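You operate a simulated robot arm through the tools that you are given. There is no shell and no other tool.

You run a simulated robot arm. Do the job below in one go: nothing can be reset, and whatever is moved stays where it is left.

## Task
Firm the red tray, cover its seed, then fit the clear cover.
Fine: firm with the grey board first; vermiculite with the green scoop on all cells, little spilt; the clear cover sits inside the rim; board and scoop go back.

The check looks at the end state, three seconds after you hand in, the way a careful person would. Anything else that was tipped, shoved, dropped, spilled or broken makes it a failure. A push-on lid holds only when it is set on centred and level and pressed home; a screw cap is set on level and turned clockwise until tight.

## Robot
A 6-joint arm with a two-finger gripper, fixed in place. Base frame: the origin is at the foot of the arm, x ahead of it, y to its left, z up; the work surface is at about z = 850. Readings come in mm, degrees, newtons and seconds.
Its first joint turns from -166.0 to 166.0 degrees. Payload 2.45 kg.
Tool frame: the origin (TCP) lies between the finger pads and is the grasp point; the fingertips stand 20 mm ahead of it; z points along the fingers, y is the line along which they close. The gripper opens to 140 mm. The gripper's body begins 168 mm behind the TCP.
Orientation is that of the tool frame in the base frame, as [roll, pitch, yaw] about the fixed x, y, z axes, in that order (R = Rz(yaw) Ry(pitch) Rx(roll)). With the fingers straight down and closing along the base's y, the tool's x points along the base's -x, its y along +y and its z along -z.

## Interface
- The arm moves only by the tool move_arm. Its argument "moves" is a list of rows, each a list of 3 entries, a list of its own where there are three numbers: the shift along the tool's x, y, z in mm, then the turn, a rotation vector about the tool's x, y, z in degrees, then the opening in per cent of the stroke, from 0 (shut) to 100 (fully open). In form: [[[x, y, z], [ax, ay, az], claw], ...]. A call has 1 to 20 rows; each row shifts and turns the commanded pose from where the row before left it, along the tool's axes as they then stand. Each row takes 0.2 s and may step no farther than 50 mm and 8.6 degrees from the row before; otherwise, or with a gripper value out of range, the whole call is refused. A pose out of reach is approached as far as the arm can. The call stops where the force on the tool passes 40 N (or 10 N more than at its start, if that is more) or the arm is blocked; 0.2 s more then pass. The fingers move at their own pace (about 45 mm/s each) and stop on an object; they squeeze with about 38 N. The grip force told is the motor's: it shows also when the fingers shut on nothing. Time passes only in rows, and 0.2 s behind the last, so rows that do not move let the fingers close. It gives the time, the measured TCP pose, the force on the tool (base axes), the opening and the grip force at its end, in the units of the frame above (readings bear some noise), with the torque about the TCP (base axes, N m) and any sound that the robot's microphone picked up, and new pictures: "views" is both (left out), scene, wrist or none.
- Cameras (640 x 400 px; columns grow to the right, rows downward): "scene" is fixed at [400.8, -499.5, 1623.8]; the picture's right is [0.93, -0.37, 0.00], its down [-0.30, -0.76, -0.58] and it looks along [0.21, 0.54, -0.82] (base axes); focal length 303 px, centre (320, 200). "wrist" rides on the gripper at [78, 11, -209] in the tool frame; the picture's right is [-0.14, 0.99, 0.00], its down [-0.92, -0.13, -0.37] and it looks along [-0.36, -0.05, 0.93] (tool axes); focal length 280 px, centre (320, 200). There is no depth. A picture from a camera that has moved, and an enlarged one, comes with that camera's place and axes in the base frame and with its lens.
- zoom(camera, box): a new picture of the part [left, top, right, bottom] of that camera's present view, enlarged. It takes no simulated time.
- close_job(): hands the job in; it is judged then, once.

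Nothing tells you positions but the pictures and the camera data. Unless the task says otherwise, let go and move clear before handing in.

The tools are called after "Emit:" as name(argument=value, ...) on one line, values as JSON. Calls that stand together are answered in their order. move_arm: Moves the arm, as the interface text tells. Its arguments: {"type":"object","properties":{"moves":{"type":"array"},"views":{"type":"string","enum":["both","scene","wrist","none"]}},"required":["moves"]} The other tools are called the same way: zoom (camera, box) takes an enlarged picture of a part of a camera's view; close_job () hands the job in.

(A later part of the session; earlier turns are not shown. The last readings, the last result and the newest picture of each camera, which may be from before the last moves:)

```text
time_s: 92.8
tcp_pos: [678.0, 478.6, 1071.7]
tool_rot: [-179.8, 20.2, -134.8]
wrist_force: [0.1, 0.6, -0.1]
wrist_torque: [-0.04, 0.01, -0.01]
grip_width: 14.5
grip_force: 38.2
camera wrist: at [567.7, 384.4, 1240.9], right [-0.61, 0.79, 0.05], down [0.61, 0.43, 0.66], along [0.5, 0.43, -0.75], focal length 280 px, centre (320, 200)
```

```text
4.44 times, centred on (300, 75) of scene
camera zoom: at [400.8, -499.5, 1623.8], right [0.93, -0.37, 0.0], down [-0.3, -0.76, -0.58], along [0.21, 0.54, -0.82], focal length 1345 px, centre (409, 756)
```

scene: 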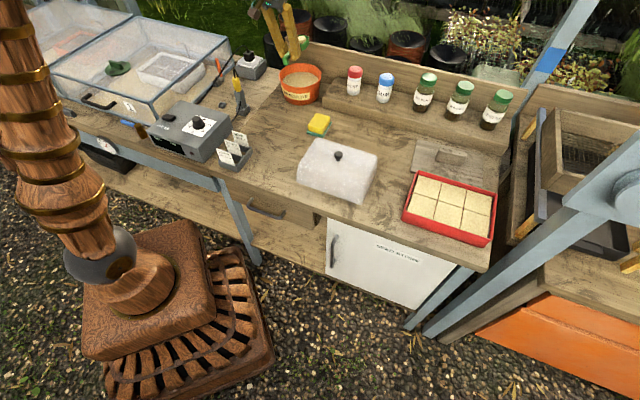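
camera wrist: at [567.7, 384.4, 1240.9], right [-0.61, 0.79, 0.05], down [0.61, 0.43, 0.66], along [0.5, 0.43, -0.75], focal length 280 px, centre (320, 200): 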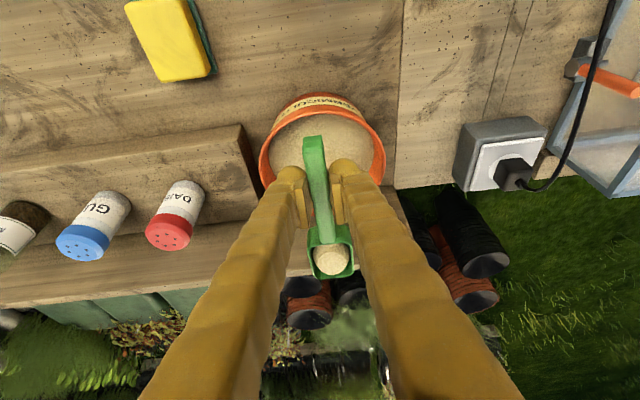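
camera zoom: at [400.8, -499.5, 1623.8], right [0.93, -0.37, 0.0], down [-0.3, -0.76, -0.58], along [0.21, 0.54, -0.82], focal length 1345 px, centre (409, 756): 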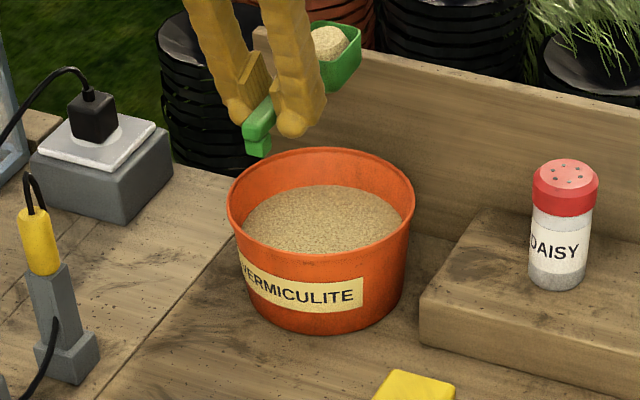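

Emit:
move_arm(moves=[[[7.5, 0, 20.7], [0, 0, 0], 0], [[0, 0, 0], [0, 8, 0], 0], [[0, 0, 0], [0, 8, 0], 0], [[0, 0, 0], [0, 8, 0], 0], [[0, 0, 0], [0, 8, 0], 0], [[0, 0, 0], [0, 8, 0], 0], [[0, 0, 0], [0, 8, 0], 0], [[0, 0, 0], [0, 8, 0], 0], [[0, 0, 0], [0, 0, 0], 0], [[0, 0, 0], [0, 0, 0], 0], [[0, 0, 0], [0, 0, 0], 0], [[0, 0, 0], [0, 0, 0], 0], [[0, 0, 0], [0, 0, 0], 0], [[0, 0, 0], [0, 0, 0], 0]], views="wrist")

Emit:
zoom(camera="wrist", box=[240, 160, 440, 340])

Emit:
zoom(camera="scene", box=[255, 30, 345, 120])

```text
time_s: 95.8
tcp_pos: [677.8, 478.1, 1050.3]
tool_rot: [-179.9, -35.8, -134.9]
wrist_force: [-0.2, -0.5, 0.0]
wrist_torque: [0.02, 0.02, -0.01]
grip_width: 14.4
grip_force: 37.6
camera wrist: at [712.2, 528.8, 1265.1], right [-0.62, 0.78, -0.08], down [0.77, 0.59, -0.24], along [-0.14, -0.21, -0.97], focal length 280 px, centre (320, 200)
```

wrist: 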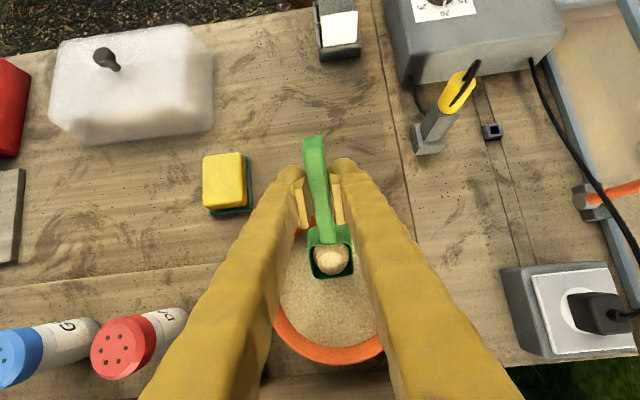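

```text
2.22 times, centred on (340, 250) of wrist
camera zoom: at [712.2, 528.8, 1265.1], right [-0.62, 0.78, -0.08], down [0.77, 0.59, -0.24], along [-0.14, -0.21, -0.97], focal length 623 px, centre (276, 89)
```

zoom: 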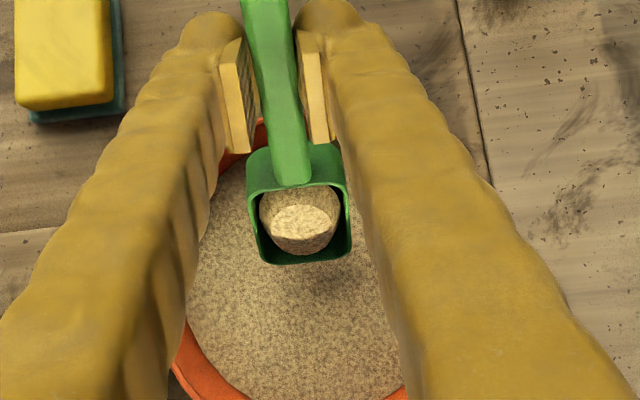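

```text
4.44 times, centred on (300, 75) of scene
camera zoom: at [400.8, -499.5, 1623.8], right [0.93, -0.37, 0.0], down [-0.3, -0.76, -0.58], along [0.21, 0.54, -0.82], focal length 1345 px, centre (409, 756)
```

zoom: 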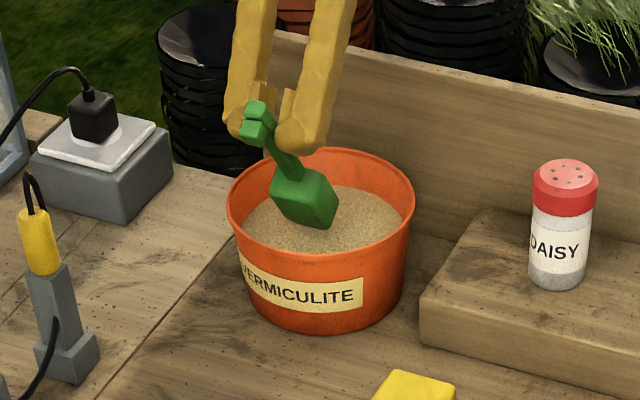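

Emit:
move_arm(moves=[[[0, 0, 0], [0, 0, 0], 0], [[0, 0, 0], [0, 0, 0], 0], [[0, 0, 0], [0, 0, 0], 0], [[0, 0, 0], [0, 0, 0], 0], [[0, 0, 0], [0, 0, 0], 0], [[0, 0, 0], [0, 0, 0], 0], [[0, 0, 0], [0, 0, 0], 0], [[0, 0, 0], [0, 0, 0], 0], [[0, 0, 0], [0, 0, 0], 0], [[0, 0, 0], [0, 0, 0], 0], [[0, 0, 0], [0, 0, 0], 0], [[0, 0, 0], [0, 0, 0], 0], [[0, 0, 0], [0, 0, 0], 0], [[0, 0, 0], [0, 0, 0], 0], [[0, 0, 0], [0, 0, 0], 0]], views="none")

Emit:
zoom(camera="wrist", box=[240, 160, 440, 340])

```text
time_s: 99.0
tcp_pos: [678.0, 480.1, 1049.8]
tool_rot: [-179.9, -36.0, -134.9]
wrist_force: [-0.6, 0.2, -1.0]
wrist_torque: [-0.01, -0.05, 0.03]
grip_width: 14.4
grip_force: 37.7
```

```text
2.22 times, centred on (340, 250) of wrist
camera zoom: at [712.3, 528.8, 1265.1], right [-0.62, 0.78, -0.08], down [0.77, 0.59, -0.24], along [-0.14, -0.21, -0.97], focal length 623 px, centre (276, 89)
```

zoom: 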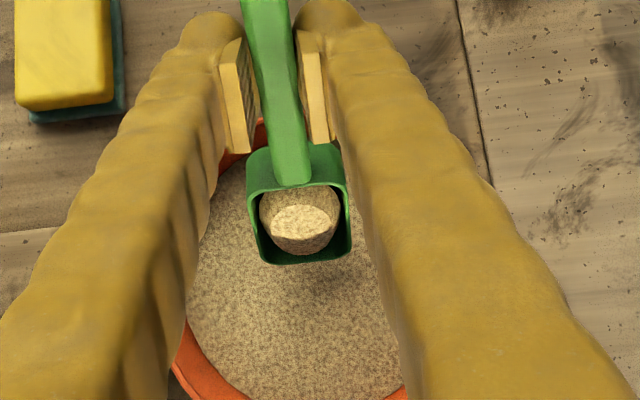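

Emit:
move_arm(moves=[[[17.6, 0, -24.3], [0, 0, 0], 0], [[0, 0, 0], [0, 0, 0], 0], [[0, 0, 0], [0, 0, 0], 0], [[0, 0, 0], [0, 0, 0], 0], [[0, 0, 0], [0, 0, 0], 0], [[0, 0, 0], [0, 0, 0], 0], [[0, 0, 0], [0, 0, 0], 0], [[0, 0, 0], [0, 0, 0], 0], [[0, 0, 0], [0, 0, 0], 0], [[0, 0, 0], [0, 0, 0], 0], [[0, 0, 0], [0, 0, 0], 0]], views="none")

Emit:
zoom(camera="wrist", box=[240, 160, 440, 340])

Emit:
zoom(camera="scene", box=[255, 30, 345, 120])

```text
time_s: 101.4
tcp_pos: [678.6, 478.1, 1079.4]
tool_rot: [-179.9, -35.8, -134.8]
wrist_force: [-0.4, -0.3, -1.2]
wrist_torque: [0.01, -0.02, -0.02]
grip_width: 14.1
grip_force: 38.8
```

```text
2.22 times, centred on (340, 250) of wrist
camera zoom: at [712.2, 527.9, 1295.0], right [-0.62, 0.78, -0.08], down [0.77, 0.59, -0.24], along [-0.14, -0.21, -0.97], focal length 623 px, centre (276, 89)
```

zoom: 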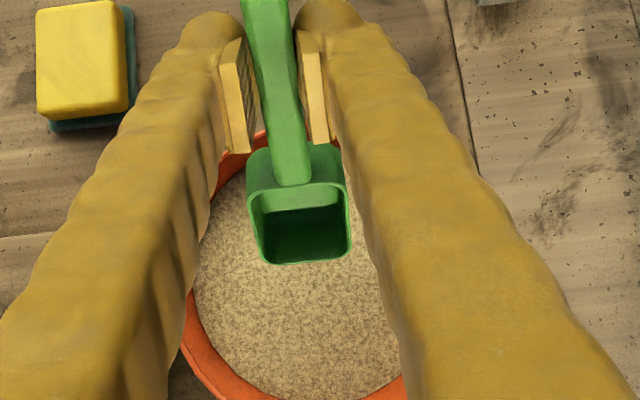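

```text
4.44 times, centred on (300, 75) of scene
camera zoom: at [400.8, -499.5, 1623.8], right [0.93, -0.37, 0.0], down [-0.3, -0.76, -0.58], along [0.21, 0.54, -0.82], focal length 1345 px, centre (409, 756)
```

zoom: 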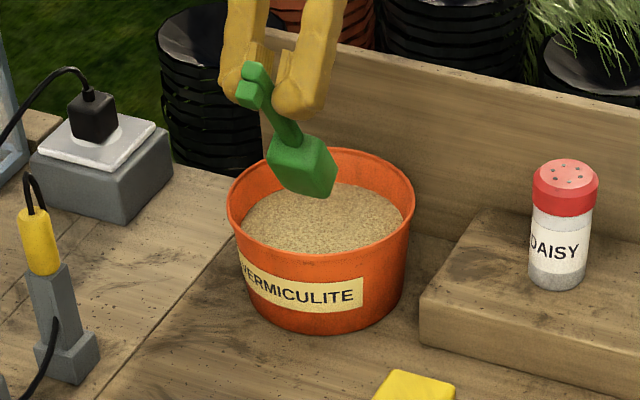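

The scoop is empty again and nothing is spilt. I level it and carry it back over its old spot.

Emit:
move_arm(moves=[[[0, 0, 0], [0, -8, 0], 0], [[0, 0, 0], [0, -8, 0], 0], [[0, 0, 0], [0, -8, 0], 0], [[0, 0, 0], [0, -8, 0], 0], [[0, 0, 0], [0, -8, 0], 0], [[0, 0, 0], [0, -8, 0], 0], [[0, 0, 0], [0, -8, 0], 0], [[41.5, -1.1, -1.1], [0, 0, 0], 0], [[41.5, -1.1, -1.1], [0, 0, 0], 0], [[41.5, -1.1, -1.1], [0, 0, 0], 0], [[41.5, -1.1, -1.1], [0, 0, 0], 0], [[41.5, -1.1, -1.1], [0, 0, 0], 0], [[41.5, -1.1, -1.1], [0, 0, 0], 0], [[13.1, 0, 36], [0, 0, 0], 0], [[13.1, 0, 36], [0, 0, 0], 0], [[0, 0, 0], [0, 0, 0], 0]], views="both")

Emit:
zoom(camera="scene", box=[235, 90, 305, 165])

Emit:
zoom(camera="wrist", box=[220, 80, 420, 260])

```text
time_s: 104.8
tcp_pos: [518.6, 306.2, 923.1]
tool_rot: [-179.9, 20.2, -134.8]
wrist_force: [0.1, -0.5, -0.1]
wrist_torque: [-0.01, 0.03, 0.05]
grip_width: 14.4
grip_force: 38.1
camera wrist: at [407.7, 212.3, 1092.2], right [-0.61, 0.79, 0.05], down [0.61, 0.43, 0.66], along [0.5, 0.43, -0.75], focal length 280 px, centre (320, 200)
```

scene: 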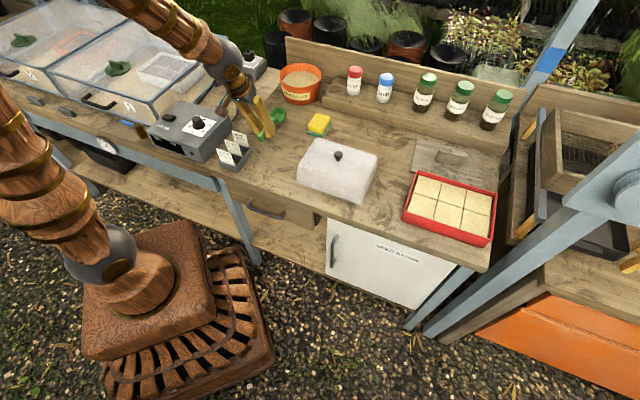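
wrist: 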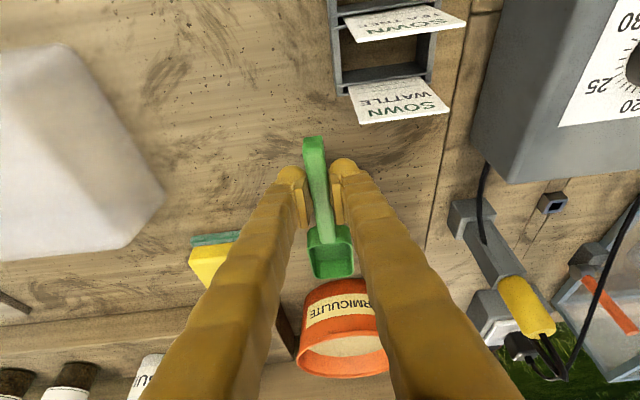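

```text
5.33 times, centred on (270, 128) of scene
camera zoom: at [400.8, -499.5, 1623.8], right [0.93, -0.37, 0.0], down [-0.3, -0.76, -0.58], along [0.21, 0.54, -0.82], focal length 1614 px, centre (587, 587)
```

zoom: 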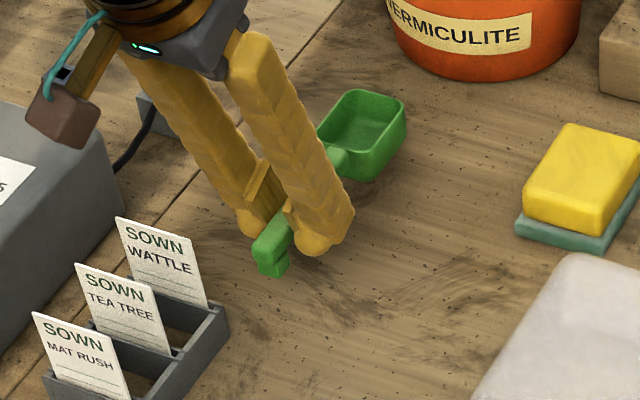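

```text
2.22 times, centred on (320, 170) of wrist
camera zoom: at [407.7, 212.3, 1092.2], right [-0.61, 0.79, 0.05], down [0.61, 0.43, 0.66], along [0.5, 0.43, -0.75], focal length 623 px, centre (320, 267)
```

zoom: 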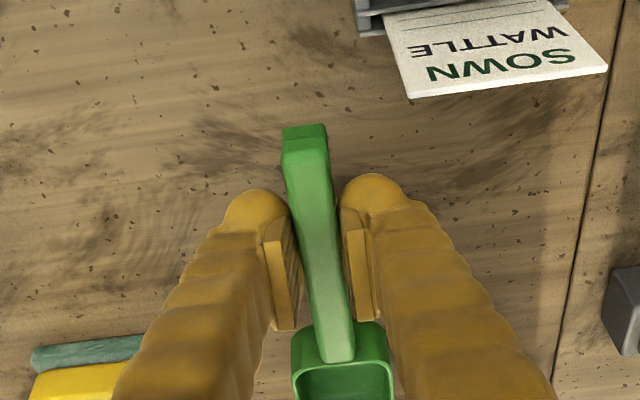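

Emit:
move_arm(moves=[[[6.8, 0, 18.8], [0, 0, 0], 0], [[5.5, 0, 15], [0, 0, 0], 0], [[0.7, 0, 1.9], [0, 0, 0], 0], [[0.7, 0, 1.9], [0, 0, 0], 0], [[0, 0, 0], [0, 0, 0], 0]], views="none")

Emit:
zoom(camera="scene", box=[245, 110, 295, 160])

```text
time_s: 106.0
tcp_pos: [518.0, 306.9, 884.7]
tool_rot: [-179.9, 20.1, -134.8]
wrist_force: [0.5, 0.4, -0.7]
wrist_torque: [-0.03, 0.01, -0.03]
grip_width: 14.3
grip_force: 38.4
```

```text
8.00 times, centred on (270, 135) of scene
camera zoom: at [400.8, -499.5, 1623.8], right [0.93, -0.37, 0.0], down [-0.3, -0.76, -0.58], along [0.21, 0.54, -0.82], focal length 2421 px, centre (720, 720)
```

zoom: 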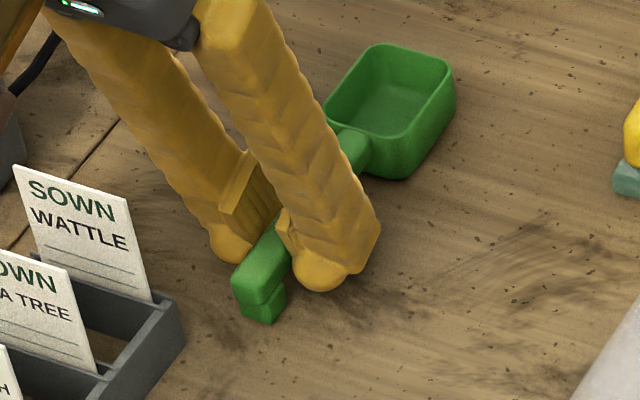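

Emit:
move_arm(moves=[[[0.34, 0, 0.94], [0, 0, 0], 0], [[0.34, 0, 0.94], [0, 0, 0], 0], [[0.34, 0, 0.94], [0, 0, 0], 0], [[0.34, 0, 0.94], [0, 0, 0], 0], [[0.34, 0, 0.94], [0, 0, 0], 0], [[0, 0, 0], [0, 0, 0], 0]], views="none")

Emit:
zoom(camera="scene", box=[245, 110, 295, 160])

```text
time_s: 107.4
tcp_pos: [517.1, 308.0, 880.5]
tool_rot: [-179.9, 20.2, -134.7]
wrist_force: [-5.8, 0.3, 30.0]
wrist_torque: [0.14, -0.07, -0.04]
grip_width: 14.2
grip_force: 38.3
```

```text
8.00 times, centred on (270, 135) of scene
camera zoom: at [400.8, -499.5, 1623.8], right [0.93, -0.37, 0.0], down [-0.3, -0.76, -0.58], along [0.21, 0.54, -0.82], focal length 2421 px, centre (720, 720)
```

zoom: 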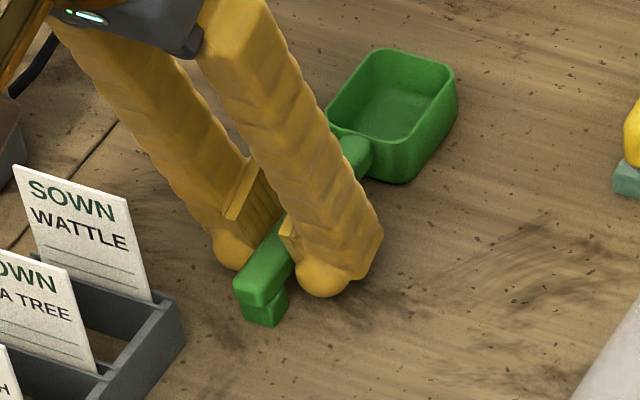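

Emit:
move_arm(moves=[[[-0.3, 0, -0.9], [0, 0, 0], 0], [[0, 0, 0], [0, 0, 0], 14], [[0, 0, 0], [0, 0, 0], 24], [[0, 0, 0], [0, 0, 0], 26], [[-13.7, 0, -37.6], [0, 0, 0], 26], [[-13.7, 0, -37.6], [0, 0, 0], 26], [[-13.7, 0, -37.6], [0, 0, 0], 26], [[-13.7, 0, -37.6], [0, 0, 0], 26], [[0, 0, 0], [0, 0, 0], 26]], views="both")

Emit:
zoom(camera="scene", box=[245, 105, 305, 160])

```text
time_s: 109.4
tcp_pos: [519.6, 307.0, 1038.0]
tool_rot: [-179.8, 20.1, -134.8]
wrist_force: [-0.5, 0.0, 0.1]
wrist_torque: [0.0, 0.03, 0.01]
grip_width: 36.2
grip_force: 0.1
camera wrist: at [409.0, 211.9, 1208.4], right [-0.61, 0.79, 0.05], down [0.61, 0.43, 0.66], along [0.5, 0.43, -0.75], focal length 280 px, centre (320, 200)
```

scene: 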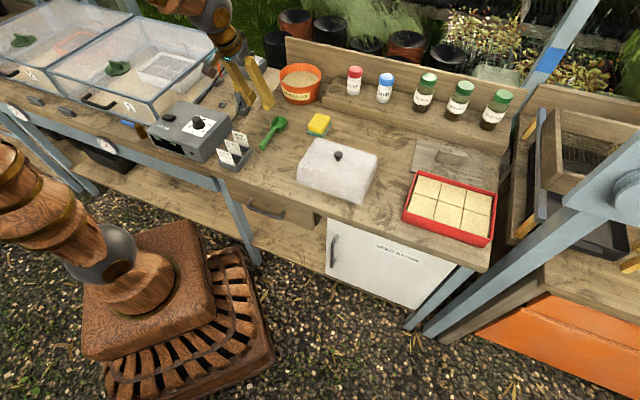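
wrist: 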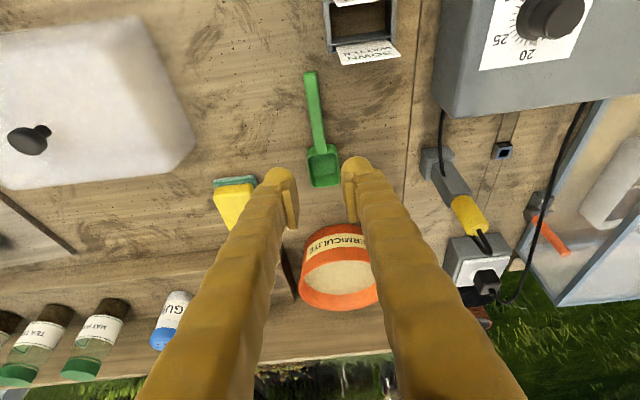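

```text
7.27 times, centred on (275, 132) of scene
camera zoom: at [400.8, -499.5, 1623.8], right [0.93, -0.37, 0.0], down [-0.3, -0.76, -0.58], along [0.21, 0.54, -0.82], focal length 2201 px, centre (647, 691)
```

zoom: 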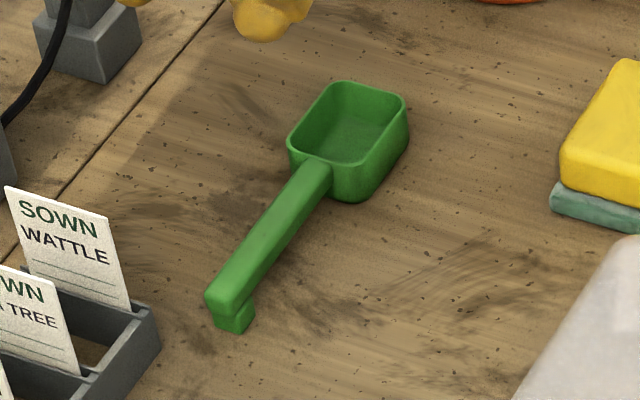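

The scoop is back where it lay. Next is the clear cover, its knob near (691, 78, 955), so I turn the hand toward it and look closely.

Emit:
move_arm(moves=[[[-14, 0, -38.5], [0, 0, 0], 40], [[-14, 0, -38.5], [0, 0, 0], 45], [[0, 0, 0], [2.86, 0, 7.86], 45], [[0, 0, 0], [2.86, 0, 7.86], 45], [[0, 0, 0], [2.86, 0, 7.86], 45], [[0, 0, 0], [2.86, 0, 7.86], 45], [[0, 0, 0], [2.86, 0, 7.86], 45], [[0, 0, 0], [2.86, 0, 7.86], 45], [[-11.1, -42.9, 4.1], [0, 0, 0], 45], [[-11.1, -42.9, 4.1], [0, 0, 0], 45], [[-11.1, -42.9, 4.1], [0, 0, 0], 45], [[-11.1, -42.9, 4.1], [0, 0, 0], 45], [[-11.1, -42.9, 4.1], [0, 0, 0], 45], [[0, 0, 0], [0, 0, 0], 45]], views="both")

Emit:
zoom(camera="wrist", box=[200, 40, 460, 240])

Emit:
zoom(camera="scene", box=[285, 125, 385, 210])

```text
time_s: 112.4
tcp_pos: [556.6, 85.9, 1118.1]
tool_rot: [-180.0, 20.2, 175.0]
wrist_force: [-0.6, -0.2, -0.2]
wrist_torque: [0.02, -0.04, -0.01]
grip_width: 63.1
grip_force: 0.2
camera wrist: at [413.0, 110.0, 1287.3], right [0.22, 0.98, 0.05], down [0.72, -0.19, 0.66], along [0.66, -0.11, -0.75], focal length 280 px, centre (320, 200)
```

scene: 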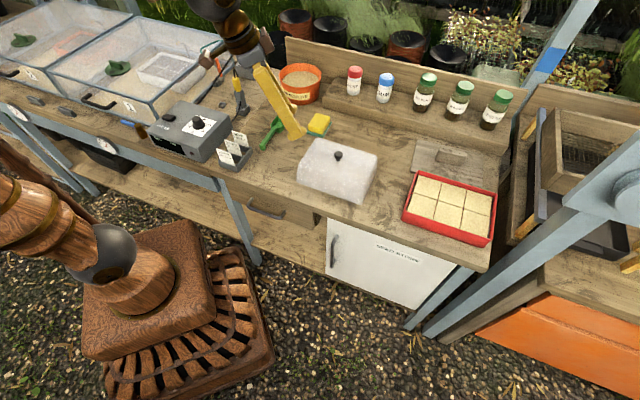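
wrist: 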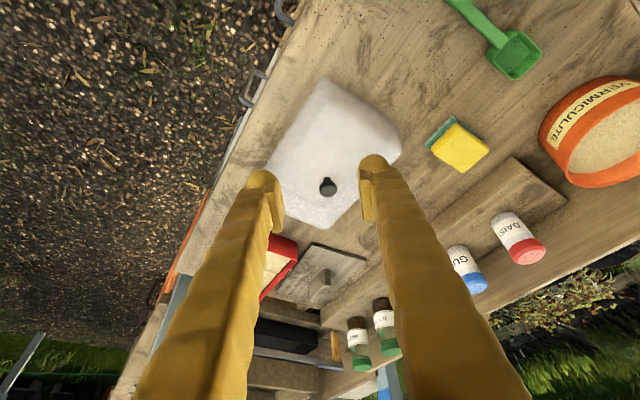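

```text
2.00 times, centred on (330, 140) of wrist
camera zoom: at [413.0, 110.0, 1287.3], right [0.22, 0.98, 0.05], down [0.72, -0.19, 0.66], along [0.66, -0.11, -0.75], focal length 561 px, centre (300, 320)
```

zoom: 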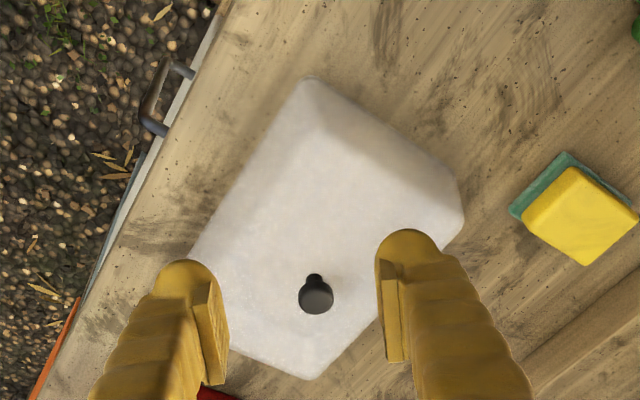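

```text
4.71 times, centred on (335, 168) of scene
camera zoom: at [400.8, -499.5, 1623.8], right [0.93, -0.37, 0.0], down [-0.3, -0.76, -0.58], along [0.21, 0.54, -0.82], focal length 1424 px, centre (249, 353)
```

zoom: 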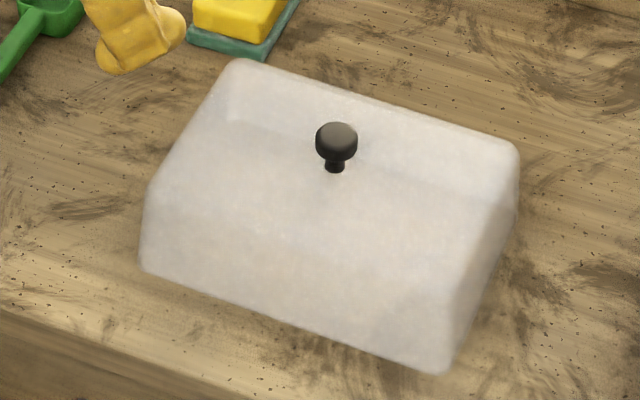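

Emit:
move_arm(moves=[[[-21.2, 0.9, 36.5], [0, 0, 0], 40], [[-21.2, 0.9, 36.5], [0, 0, 0], 40], [[-21.2, 0.9, 36.5], [0, 0, 0], 40], [[-21.2, 0.9, 36.5], [0, 0, 0], 40], [[0, 0, 0], [0, 0, 0], 40]], views="both")

Emit:
zoom(camera="wrist", box=[220, 40, 420, 220])

Emit:
zoom(camera="scene", box=[295, 110, 385, 190])

```text
time_s: 113.6
tcp_pos: [687.8, 79.3, 1010.4]
tool_rot: [179.9, 20.2, 174.9]
wrist_force: [-0.5, 0.0, 0.8]
wrist_torque: [-0.06, 0.01, 0.01]
grip_width: 55.8
grip_force: 0.0
camera wrist: at [544.2, 103.4, 1179.8], right [0.22, 0.98, 0.05], down [0.72, -0.19, 0.66], along [0.66, -0.11, -0.75], focal length 280 px, centre (320, 200)
```

scene: 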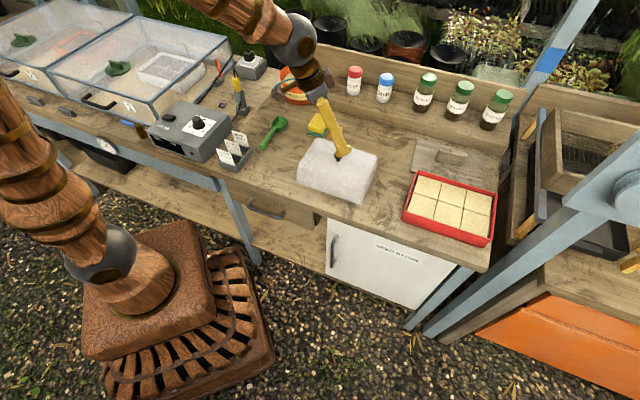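
wrist: 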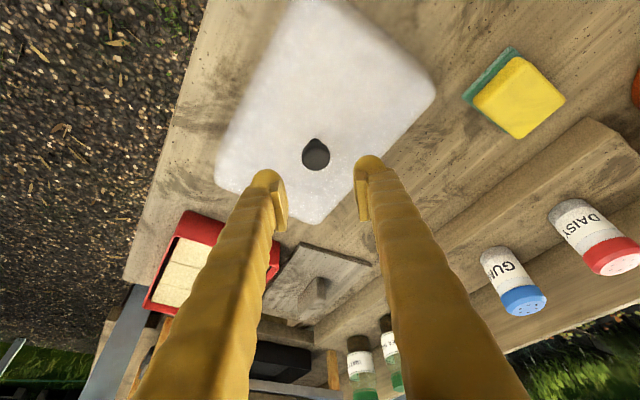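

```text
2.22 times, centred on (320, 130) of wrist
camera zoom: at [544.2, 103.4, 1179.8], right [0.22, 0.98, 0.05], down [0.72, -0.19, 0.66], along [0.66, -0.11, -0.75], focal length 623 px, centre (320, 356)
```

zoom: 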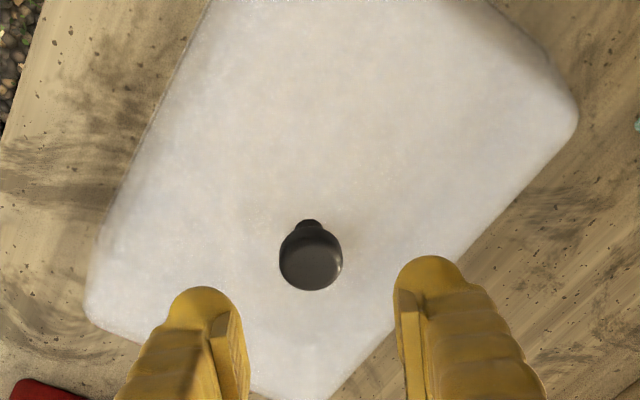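

```text
5.00 times, centred on (340, 150) of scene
camera zoom: at [400.8, -499.5, 1623.8], right [0.93, -0.37, 0.0], down [-0.3, -0.76, -0.58], along [0.21, 0.54, -0.82], focal length 1513 px, centre (220, 450)
```

zoom: 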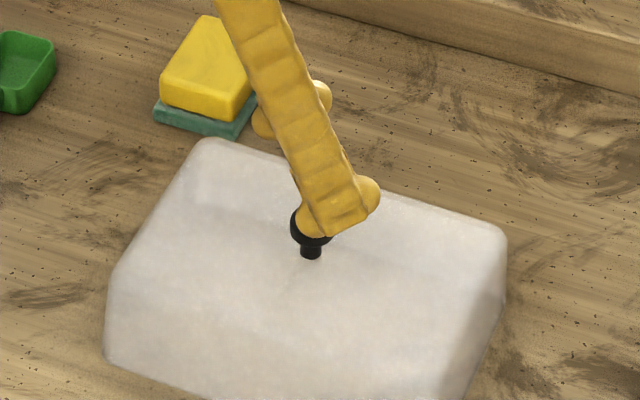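

Emit:
move_arm(moves=[[[9.3, -0.4, 25.3], [0, 0, 0], 40], [[9.3, -0.4, 25.3], [0, 0, 0], 40], [[0, 0, 0], [0, 0, 0], 40]], views="wrist")

Emit:
zoom(camera="wrist", box=[240, 80, 400, 220])

Emit:
zoom(camera="scene", box=[310, 120, 370, 180])

```text
time_s: 114.4
tcp_pos: [687.4, 80.6, 957.4]
tool_rot: [179.9, 20.3, 175.0]
wrist_force: [0.4, -0.8, 0.0]
wrist_torque: [0.03, 0.04, 0.0]
grip_width: 56.0
grip_force: 0.0
camera wrist: at [543.6, 103.9, 1127.0], right [0.22, 0.98, 0.05], down [0.72, -0.19, 0.66], along [0.66, -0.11, -0.75], focal length 280 px, centre (320, 200)
```

wrist: 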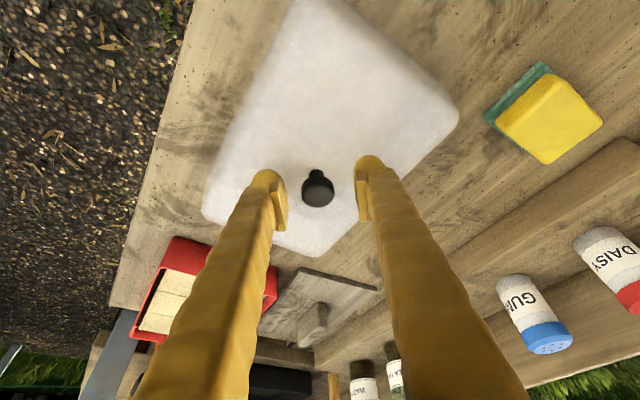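

```text
2.86 times, centred on (320, 150) of wrist
camera zoom: at [543.6, 103.9, 1127.0], right [0.22, 0.98, 0.05], down [0.72, -0.19, 0.66], along [0.66, -0.11, -0.75], focal length 801 px, centre (320, 343)
```

zoom: 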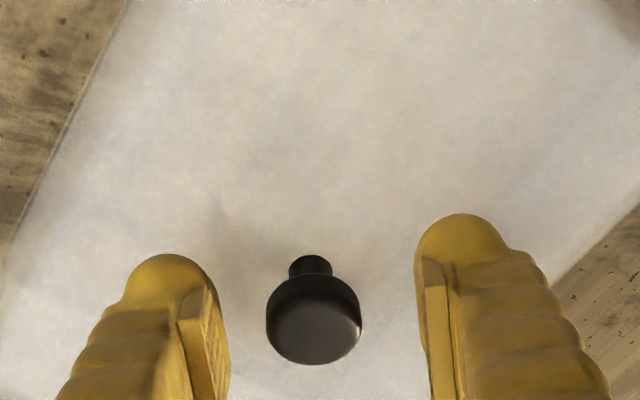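

```text
6.67 times, centred on (340, 150) of scene
camera zoom: at [400.8, -499.5, 1623.8], right [0.93, -0.37, 0.0], down [-0.3, -0.76, -0.58], along [0.21, 0.54, -0.82], focal length 2018 px, centre (187, 533)
```

zoom: 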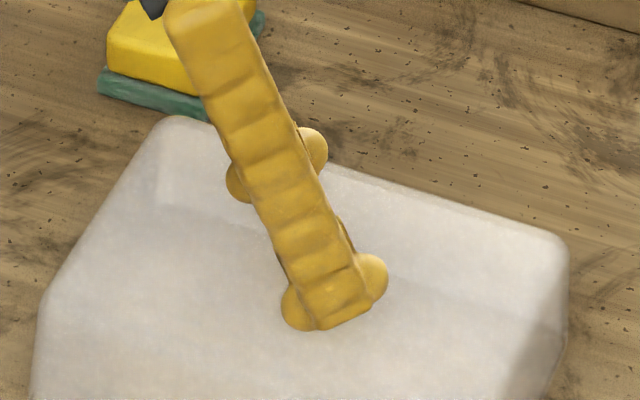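

Emit:
move_arm(moves=[[[0, -1.2, 0], [0, 0, 0], 40], [[0, 0, 0], [0, 0, 0], 25], [[0, 0, 0], [0, 0, 0], 15], [[0, 0, 0], [0, 0, 0], 5], [[0, 0, 0], [0, 0, 0], 0], [[0, 0, 0], [0, 0, 0], 0]], views="wrist")

Emit:
zoom(camera="scene", box=[285, 120, 395, 210])

```text
time_s: 115.8
tcp_pos: [687.1, 78.5, 957.9]
tool_rot: [179.9, 20.2, 174.9]
wrist_force: [-0.2, 0.2, -1.1]
wrist_torque: [0.0, 0.02, 0.0]
grip_width: 25.1
grip_force: 38.3
camera wrist: at [543.2, 102.7, 1127.3], right [0.22, 0.98, 0.05], down [0.72, -0.19, 0.66], along [0.66, -0.11, -0.75], focal length 280 px, centre (320, 200)
```

wrist: 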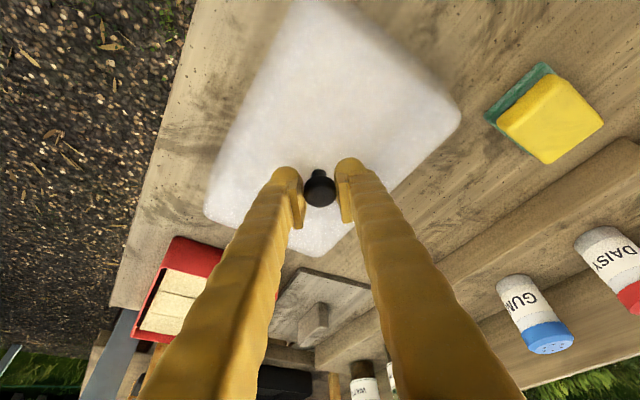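

```text
4.44 times, centred on (340, 165) of scene
camera zoom: at [400.8, -499.5, 1623.8], right [0.93, -0.37, 0.0], down [-0.3, -0.76, -0.58], along [0.21, 0.54, -0.82], focal length 1345 px, centre (231, 356)
```

zoom: 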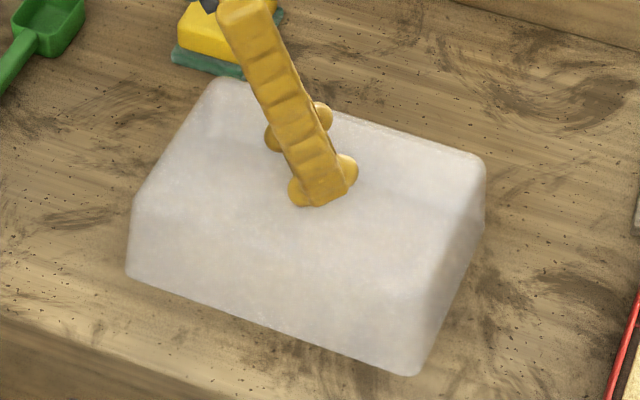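

Emit:
move_arm(moves=[[[-3.5, 0, -9.4], [0, 0, 0], 0], [[-6.9, 0, -18.8], [0, 0, 0], 0], [[-13.8, 0, -37.5], [0, 0, 0], 0], [[-13.8, 0, -37.5], [0, 0, 0], 0], [[0, 0, 0], [0, 0, 0], 0]], views="both")

Emit:
zoom(camera="scene", box=[275, 80, 405, 200])

```text
time_s: 117.0
tcp_pos: [685.3, 79.4, 1071.0]
tool_rot: [179.8, 20.2, 174.9]
wrist_force: [0.2, 0.3, -0.7]
wrist_torque: [-0.02, -0.03, -0.01]
grip_width: 25.1
grip_force: 38.1
camera wrist: at [542.6, 103.5, 1239.9], right [0.22, 0.98, 0.05], down [0.72, -0.19, 0.66], along [0.66, -0.11, -0.75], focal length 280 px, centre (320, 200)
```

scene: 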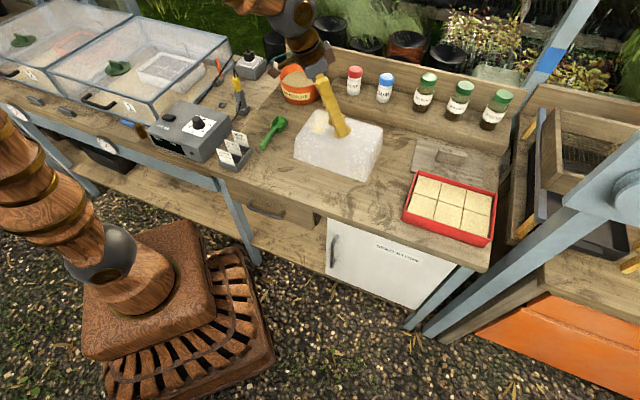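
wrist: 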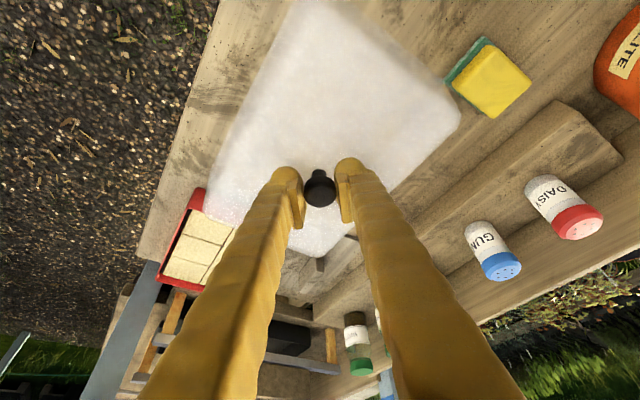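

```text
3.33 times, centred on (340, 140) of scene
camera zoom: at [400.8, -499.5, 1623.8], right [0.93, -0.37, 0.0], down [-0.3, -0.76, -0.58], along [0.21, 0.54, -0.82], focal length 1009 px, centre (253, 400)
```

zoom: 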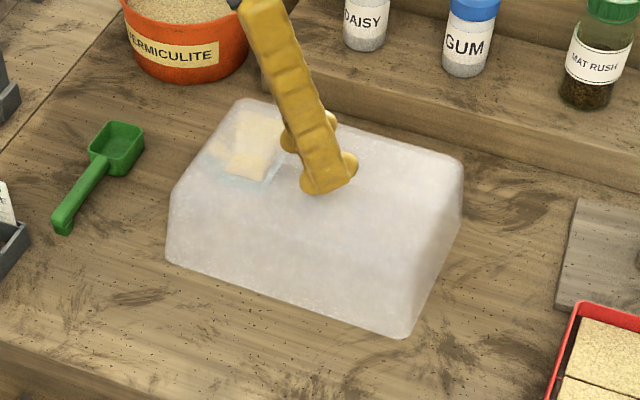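

Emit:
zoom(camera="wrist", box=[180, 0, 480, 260])

Emit:
zoom(camera="wrist", box=[380, 40, 480, 140])

Emit:
zoom(camera="scene", box=[285, 100, 395, 190])

```text
1.54 times, centred on (330, 130) of wrist
camera zoom: at [542.6, 103.5, 1239.9], right [0.22, 0.98, 0.05], down [0.72, -0.19, 0.66], along [0.66, -0.11, -0.75], focal length 431 px, centre (305, 308)
```

zoom: 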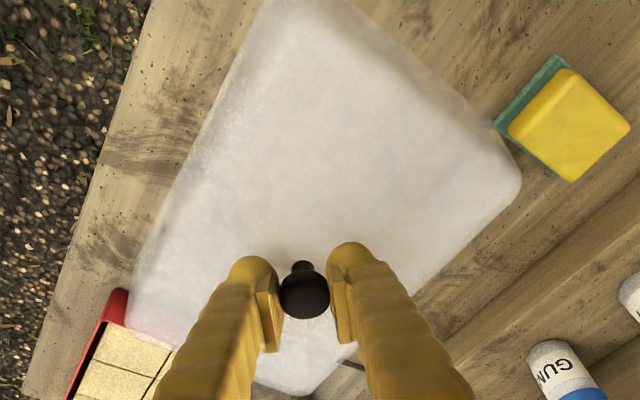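

```text
4.00 times, centred on (430, 90) of wrist
camera zoom: at [542.6, 103.5, 1239.9], right [0.22, 0.98, 0.05], down [0.72, -0.19, 0.66], along [0.66, -0.11, -0.75], focal length 1122 px, centre (-120, 640)
```

zoom: 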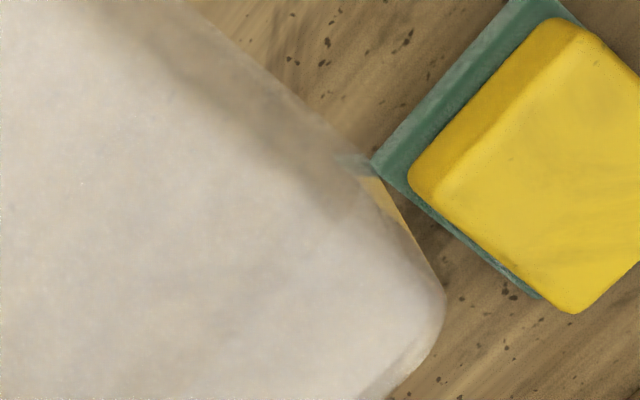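

```text
4.44 times, centred on (340, 145) of scene
camera zoom: at [400.8, -499.5, 1623.8], right [0.93, -0.37, 0.0], down [-0.3, -0.76, -0.58], along [0.21, 0.54, -0.82], focal length 1345 px, centre (231, 444)
```

zoom: 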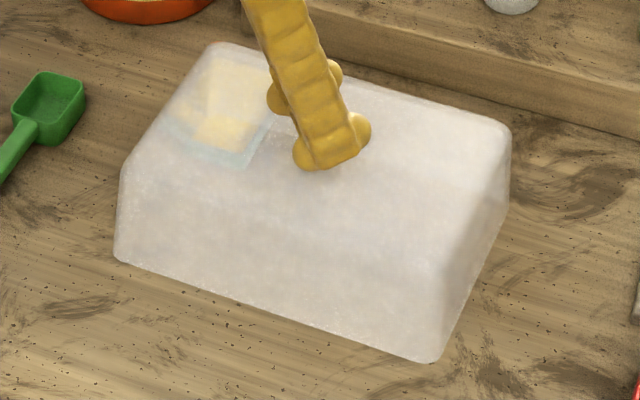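

The cover is held level by its knob. I carry it across above the tray.

Emit:
move_arm(moves=[[[-28.3, -25.7, 10.4], [0, 0, 0], 0], [[-28.3, -25.7, 10.4], [0, 0, 0], 0], [[-28.3, -25.7, 10.4], [0, 0, 0], 0], [[-28.3, -25.7, 10.4], [0, 0, 0], 0], [[-28.3, -25.7, 10.4], [0, 0, 0], 0], [[-28.3, -25.7, 10.4], [0, 0, 0], 0], [[-28.3, -25.7, 10.4], [0, 0, 0], 0], [[-28.3, -25.7, 10.4], [0, 0, 0], 0], [[-28.3, -25.7, 10.4], [0, 0, 0], 0], [[0, 0, 0], [0, 0, 0], 0]], views="both")

Emit:
zoom(camera="scene", box=[385, 120, 515, 250])

Emit:
zoom(camera="wrist", box=[180, 0, 480, 260])

```text
time_s: 119.2
tcp_pos: [937.8, -175.7, 1069.5]
tool_rot: [180.0, 20.1, 174.9]
wrist_force: [0.6, 0.4, -0.7]
wrist_torque: [0.0, 0.01, -0.01]
grip_width: 24.9
grip_force: 37.9
camera wrist: at [794.0, -152.9, 1239.5], right [0.22, 0.98, 0.05], down [0.72, -0.19, 0.66], along [0.66, -0.11, -0.75], focal length 280 px, centre (320, 200)
```

scene: 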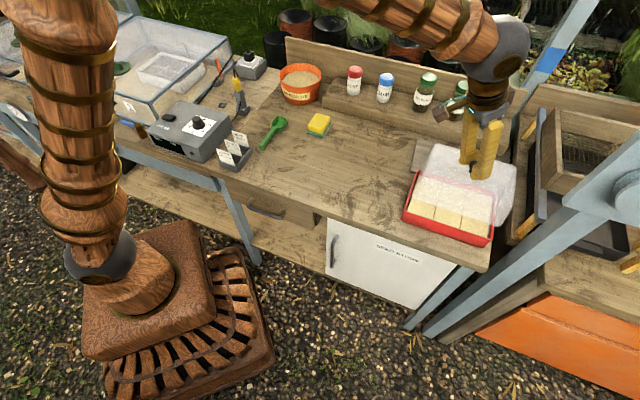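
wrist: 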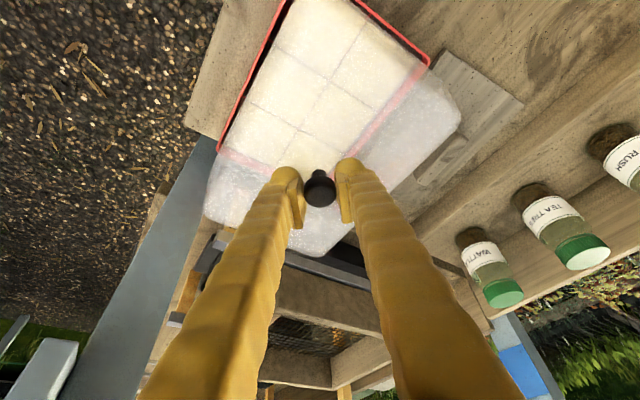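

```text
3.08 times, centred on (450, 185) of scene
camera zoom: at [400.8, -499.5, 1623.8], right [0.93, -0.37, 0.0], down [-0.3, -0.76, -0.58], along [0.21, 0.54, -0.82], focal length 931 px, centre (-80, 246)
```

zoom: 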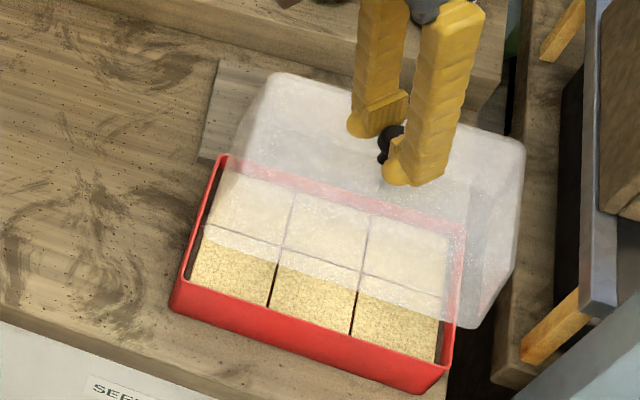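

```text
1.54 times, centred on (330, 130) of wrist
camera zoom: at [794.0, -152.9, 1239.5], right [0.22, 0.98, 0.05], down [0.72, -0.19, 0.66], along [0.66, -0.11, -0.75], focal length 431 px, centre (305, 308)
```

zoom: 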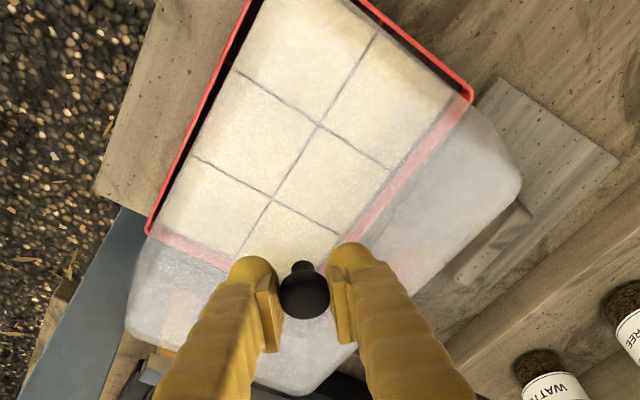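

Emit:
move_arm(moves=[[[6.9, 0, 18.8], [0, 0, 0], 0], [[6.2, 0, 16.9], [0, 0, 0], 0], [[0, 0, 0], [0, 0, 0], 0]], views="both")

Emit:
zoom(camera="scene", box=[390, 145, 520, 250])

Emit:
zoom(camera="wrist", box=[180, 0, 480, 260])

```text
time_s: 120.0
tcp_pos: [938.6, -176.0, 1030.8]
tool_rot: [179.9, 20.2, 174.9]
wrist_force: [0.1, 0.1, -2.0]
wrist_torque: [0.02, -0.01, 0.03]
grip_width: 25.2
grip_force: 38.1
camera wrist: at [794.1, -152.8, 1200.3], right [0.22, 0.98, 0.05], down [0.72, -0.19, 0.66], along [0.66, -0.11, -0.75], focal length 280 px, centre (320, 200)
```

scene: 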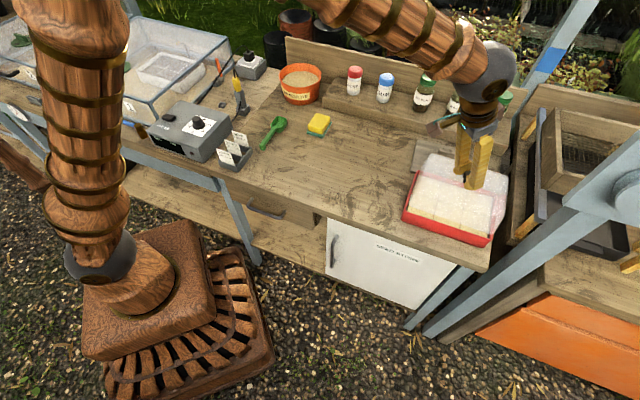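
wrist: 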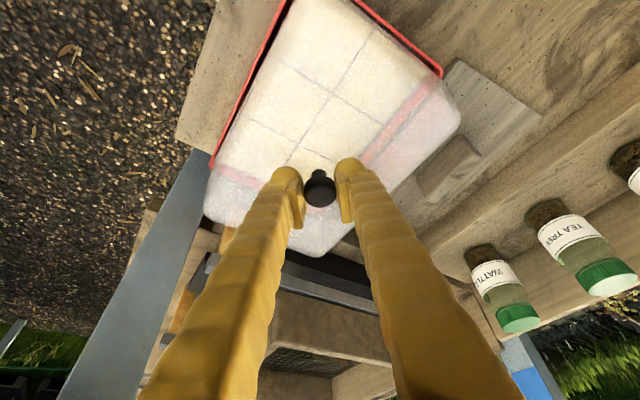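

```text
3.81 times, centred on (455, 198) of scene
camera zoom: at [400.8, -499.5, 1623.8], right [0.93, -0.37, 0.0], down [-0.3, -0.76, -0.58], along [0.21, 0.54, -0.82], focal length 1153 px, centre (-194, 210)
```

zoom: 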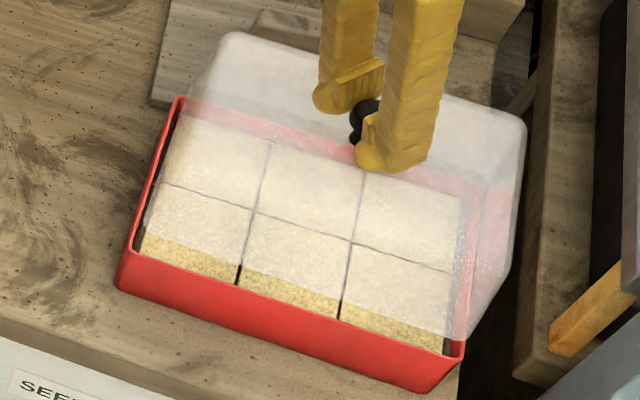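

```text
1.54 times, centred on (330, 130) of wrist
camera zoom: at [794.1, -152.8, 1200.3], right [0.22, 0.98, 0.05], down [0.72, -0.19, 0.66], along [0.66, -0.11, -0.75], focal length 431 px, centre (305, 308)
```

zoom: 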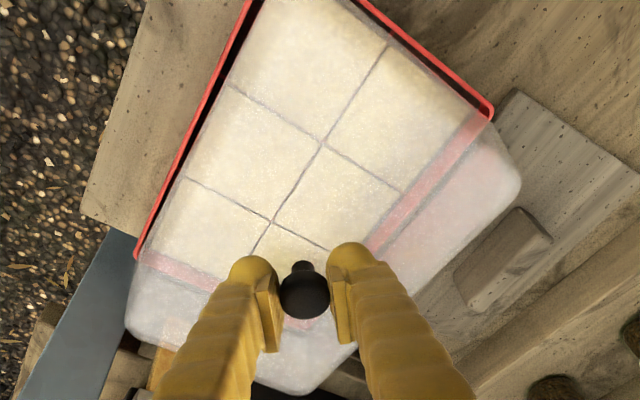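

Emit:
zoom(camera="scene", box=[405, 160, 445, 190])

Emit:
zoom(camera="scene", box=[475, 175, 515, 205])

Emit:
zoom(camera="scene", box=[475, 215, 515, 245])

Emit:
zoom(camera="scene", box=[400, 190, 440, 220])

Emit:
zoom(camera="wrist", box=[380, 40, 480, 140])

Emit:
zoom(camera="wrist", box=[190, 110, 290, 210])

```text
13.33 times, centred on (425, 175) of scene
camera zoom: at [400.8, -499.5, 1623.8], right [0.93, -0.37, 0.0], down [-0.3, -0.76, -0.58], along [0.21, 0.54, -0.82], focal length 4035 px, centre (-1080, 533)
```

zoom: 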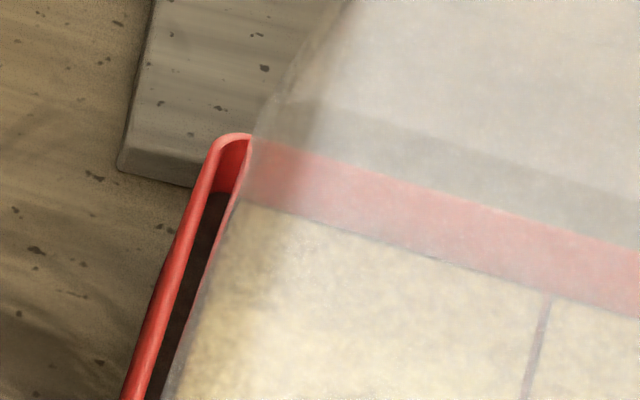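

```text
13.33 times, centred on (495, 190) of scene
camera zoom: at [400.8, -499.5, 1623.8], right [0.93, -0.37, 0.0], down [-0.3, -0.76, -0.58], along [0.21, 0.54, -0.82], focal length 4035 px, centre (-2013, 333)
```

zoom: 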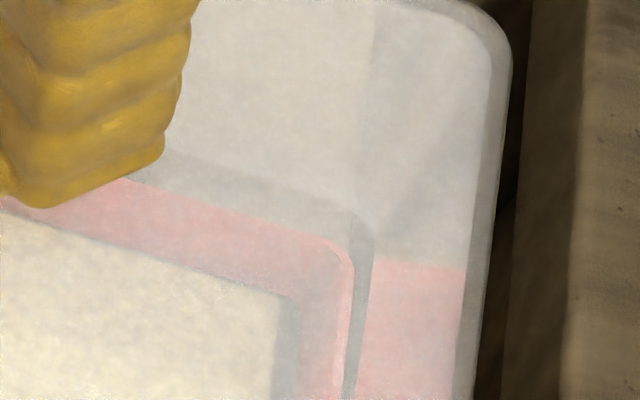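

```text
13.33 times, centred on (495, 230) of scene
camera zoom: at [400.8, -499.5, 1623.8], right [0.93, -0.37, 0.0], down [-0.3, -0.76, -0.58], along [0.21, 0.54, -0.82], focal length 4035 px, centre (-2013, -200)
```

zoom: 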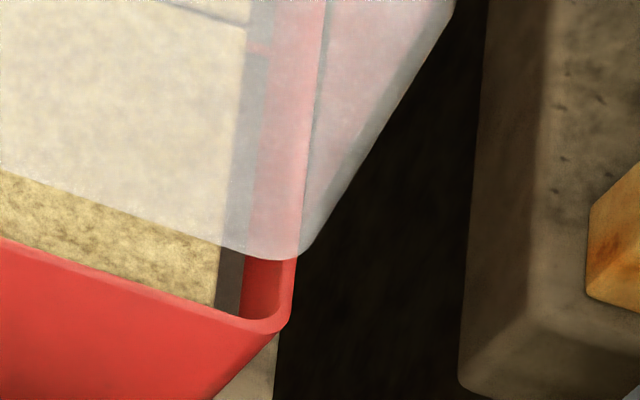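

```text
13.33 times, centred on (420, 205) of scene
camera zoom: at [400.8, -499.5, 1623.8], right [0.93, -0.37, 0.0], down [-0.3, -0.76, -0.58], along [0.21, 0.54, -0.82], focal length 4035 px, centre (-1013, 133)
```

zoom: 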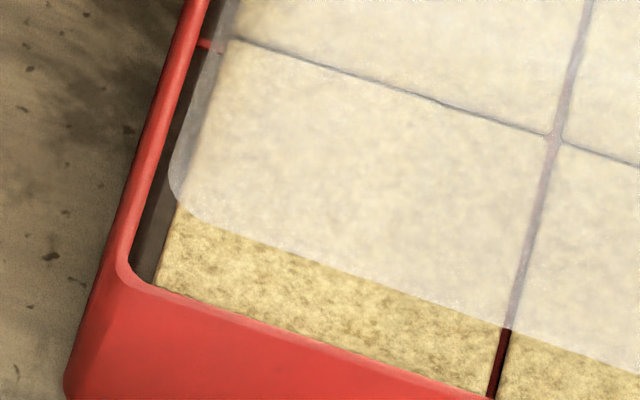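

```text
4.00 times, centred on (430, 90) of wrist
camera zoom: at [794.1, -152.8, 1200.3], right [0.22, 0.98, 0.05], down [0.72, -0.19, 0.66], along [0.66, -0.11, -0.75], focal length 1122 px, centre (-120, 640)
```

zoom: 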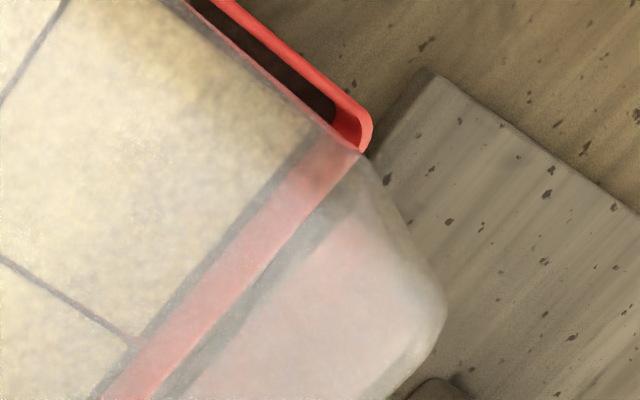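

```text
4.00 times, centred on (240, 160) of wrist
camera zoom: at [794.1, -152.8, 1200.3], right [0.22, 0.98, 0.05], down [0.72, -0.19, 0.66], along [0.66, -0.11, -0.75], focal length 1122 px, centre (640, 360)
```

zoom: 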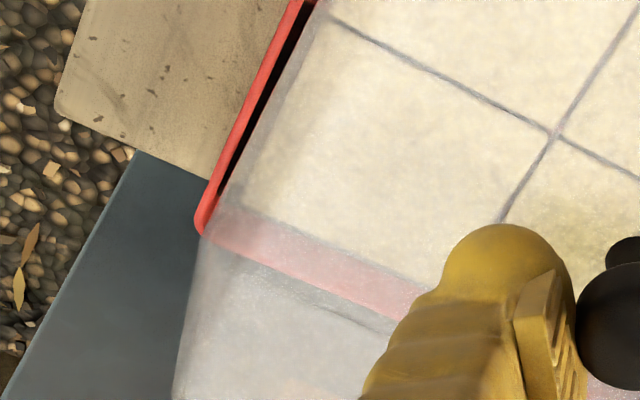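

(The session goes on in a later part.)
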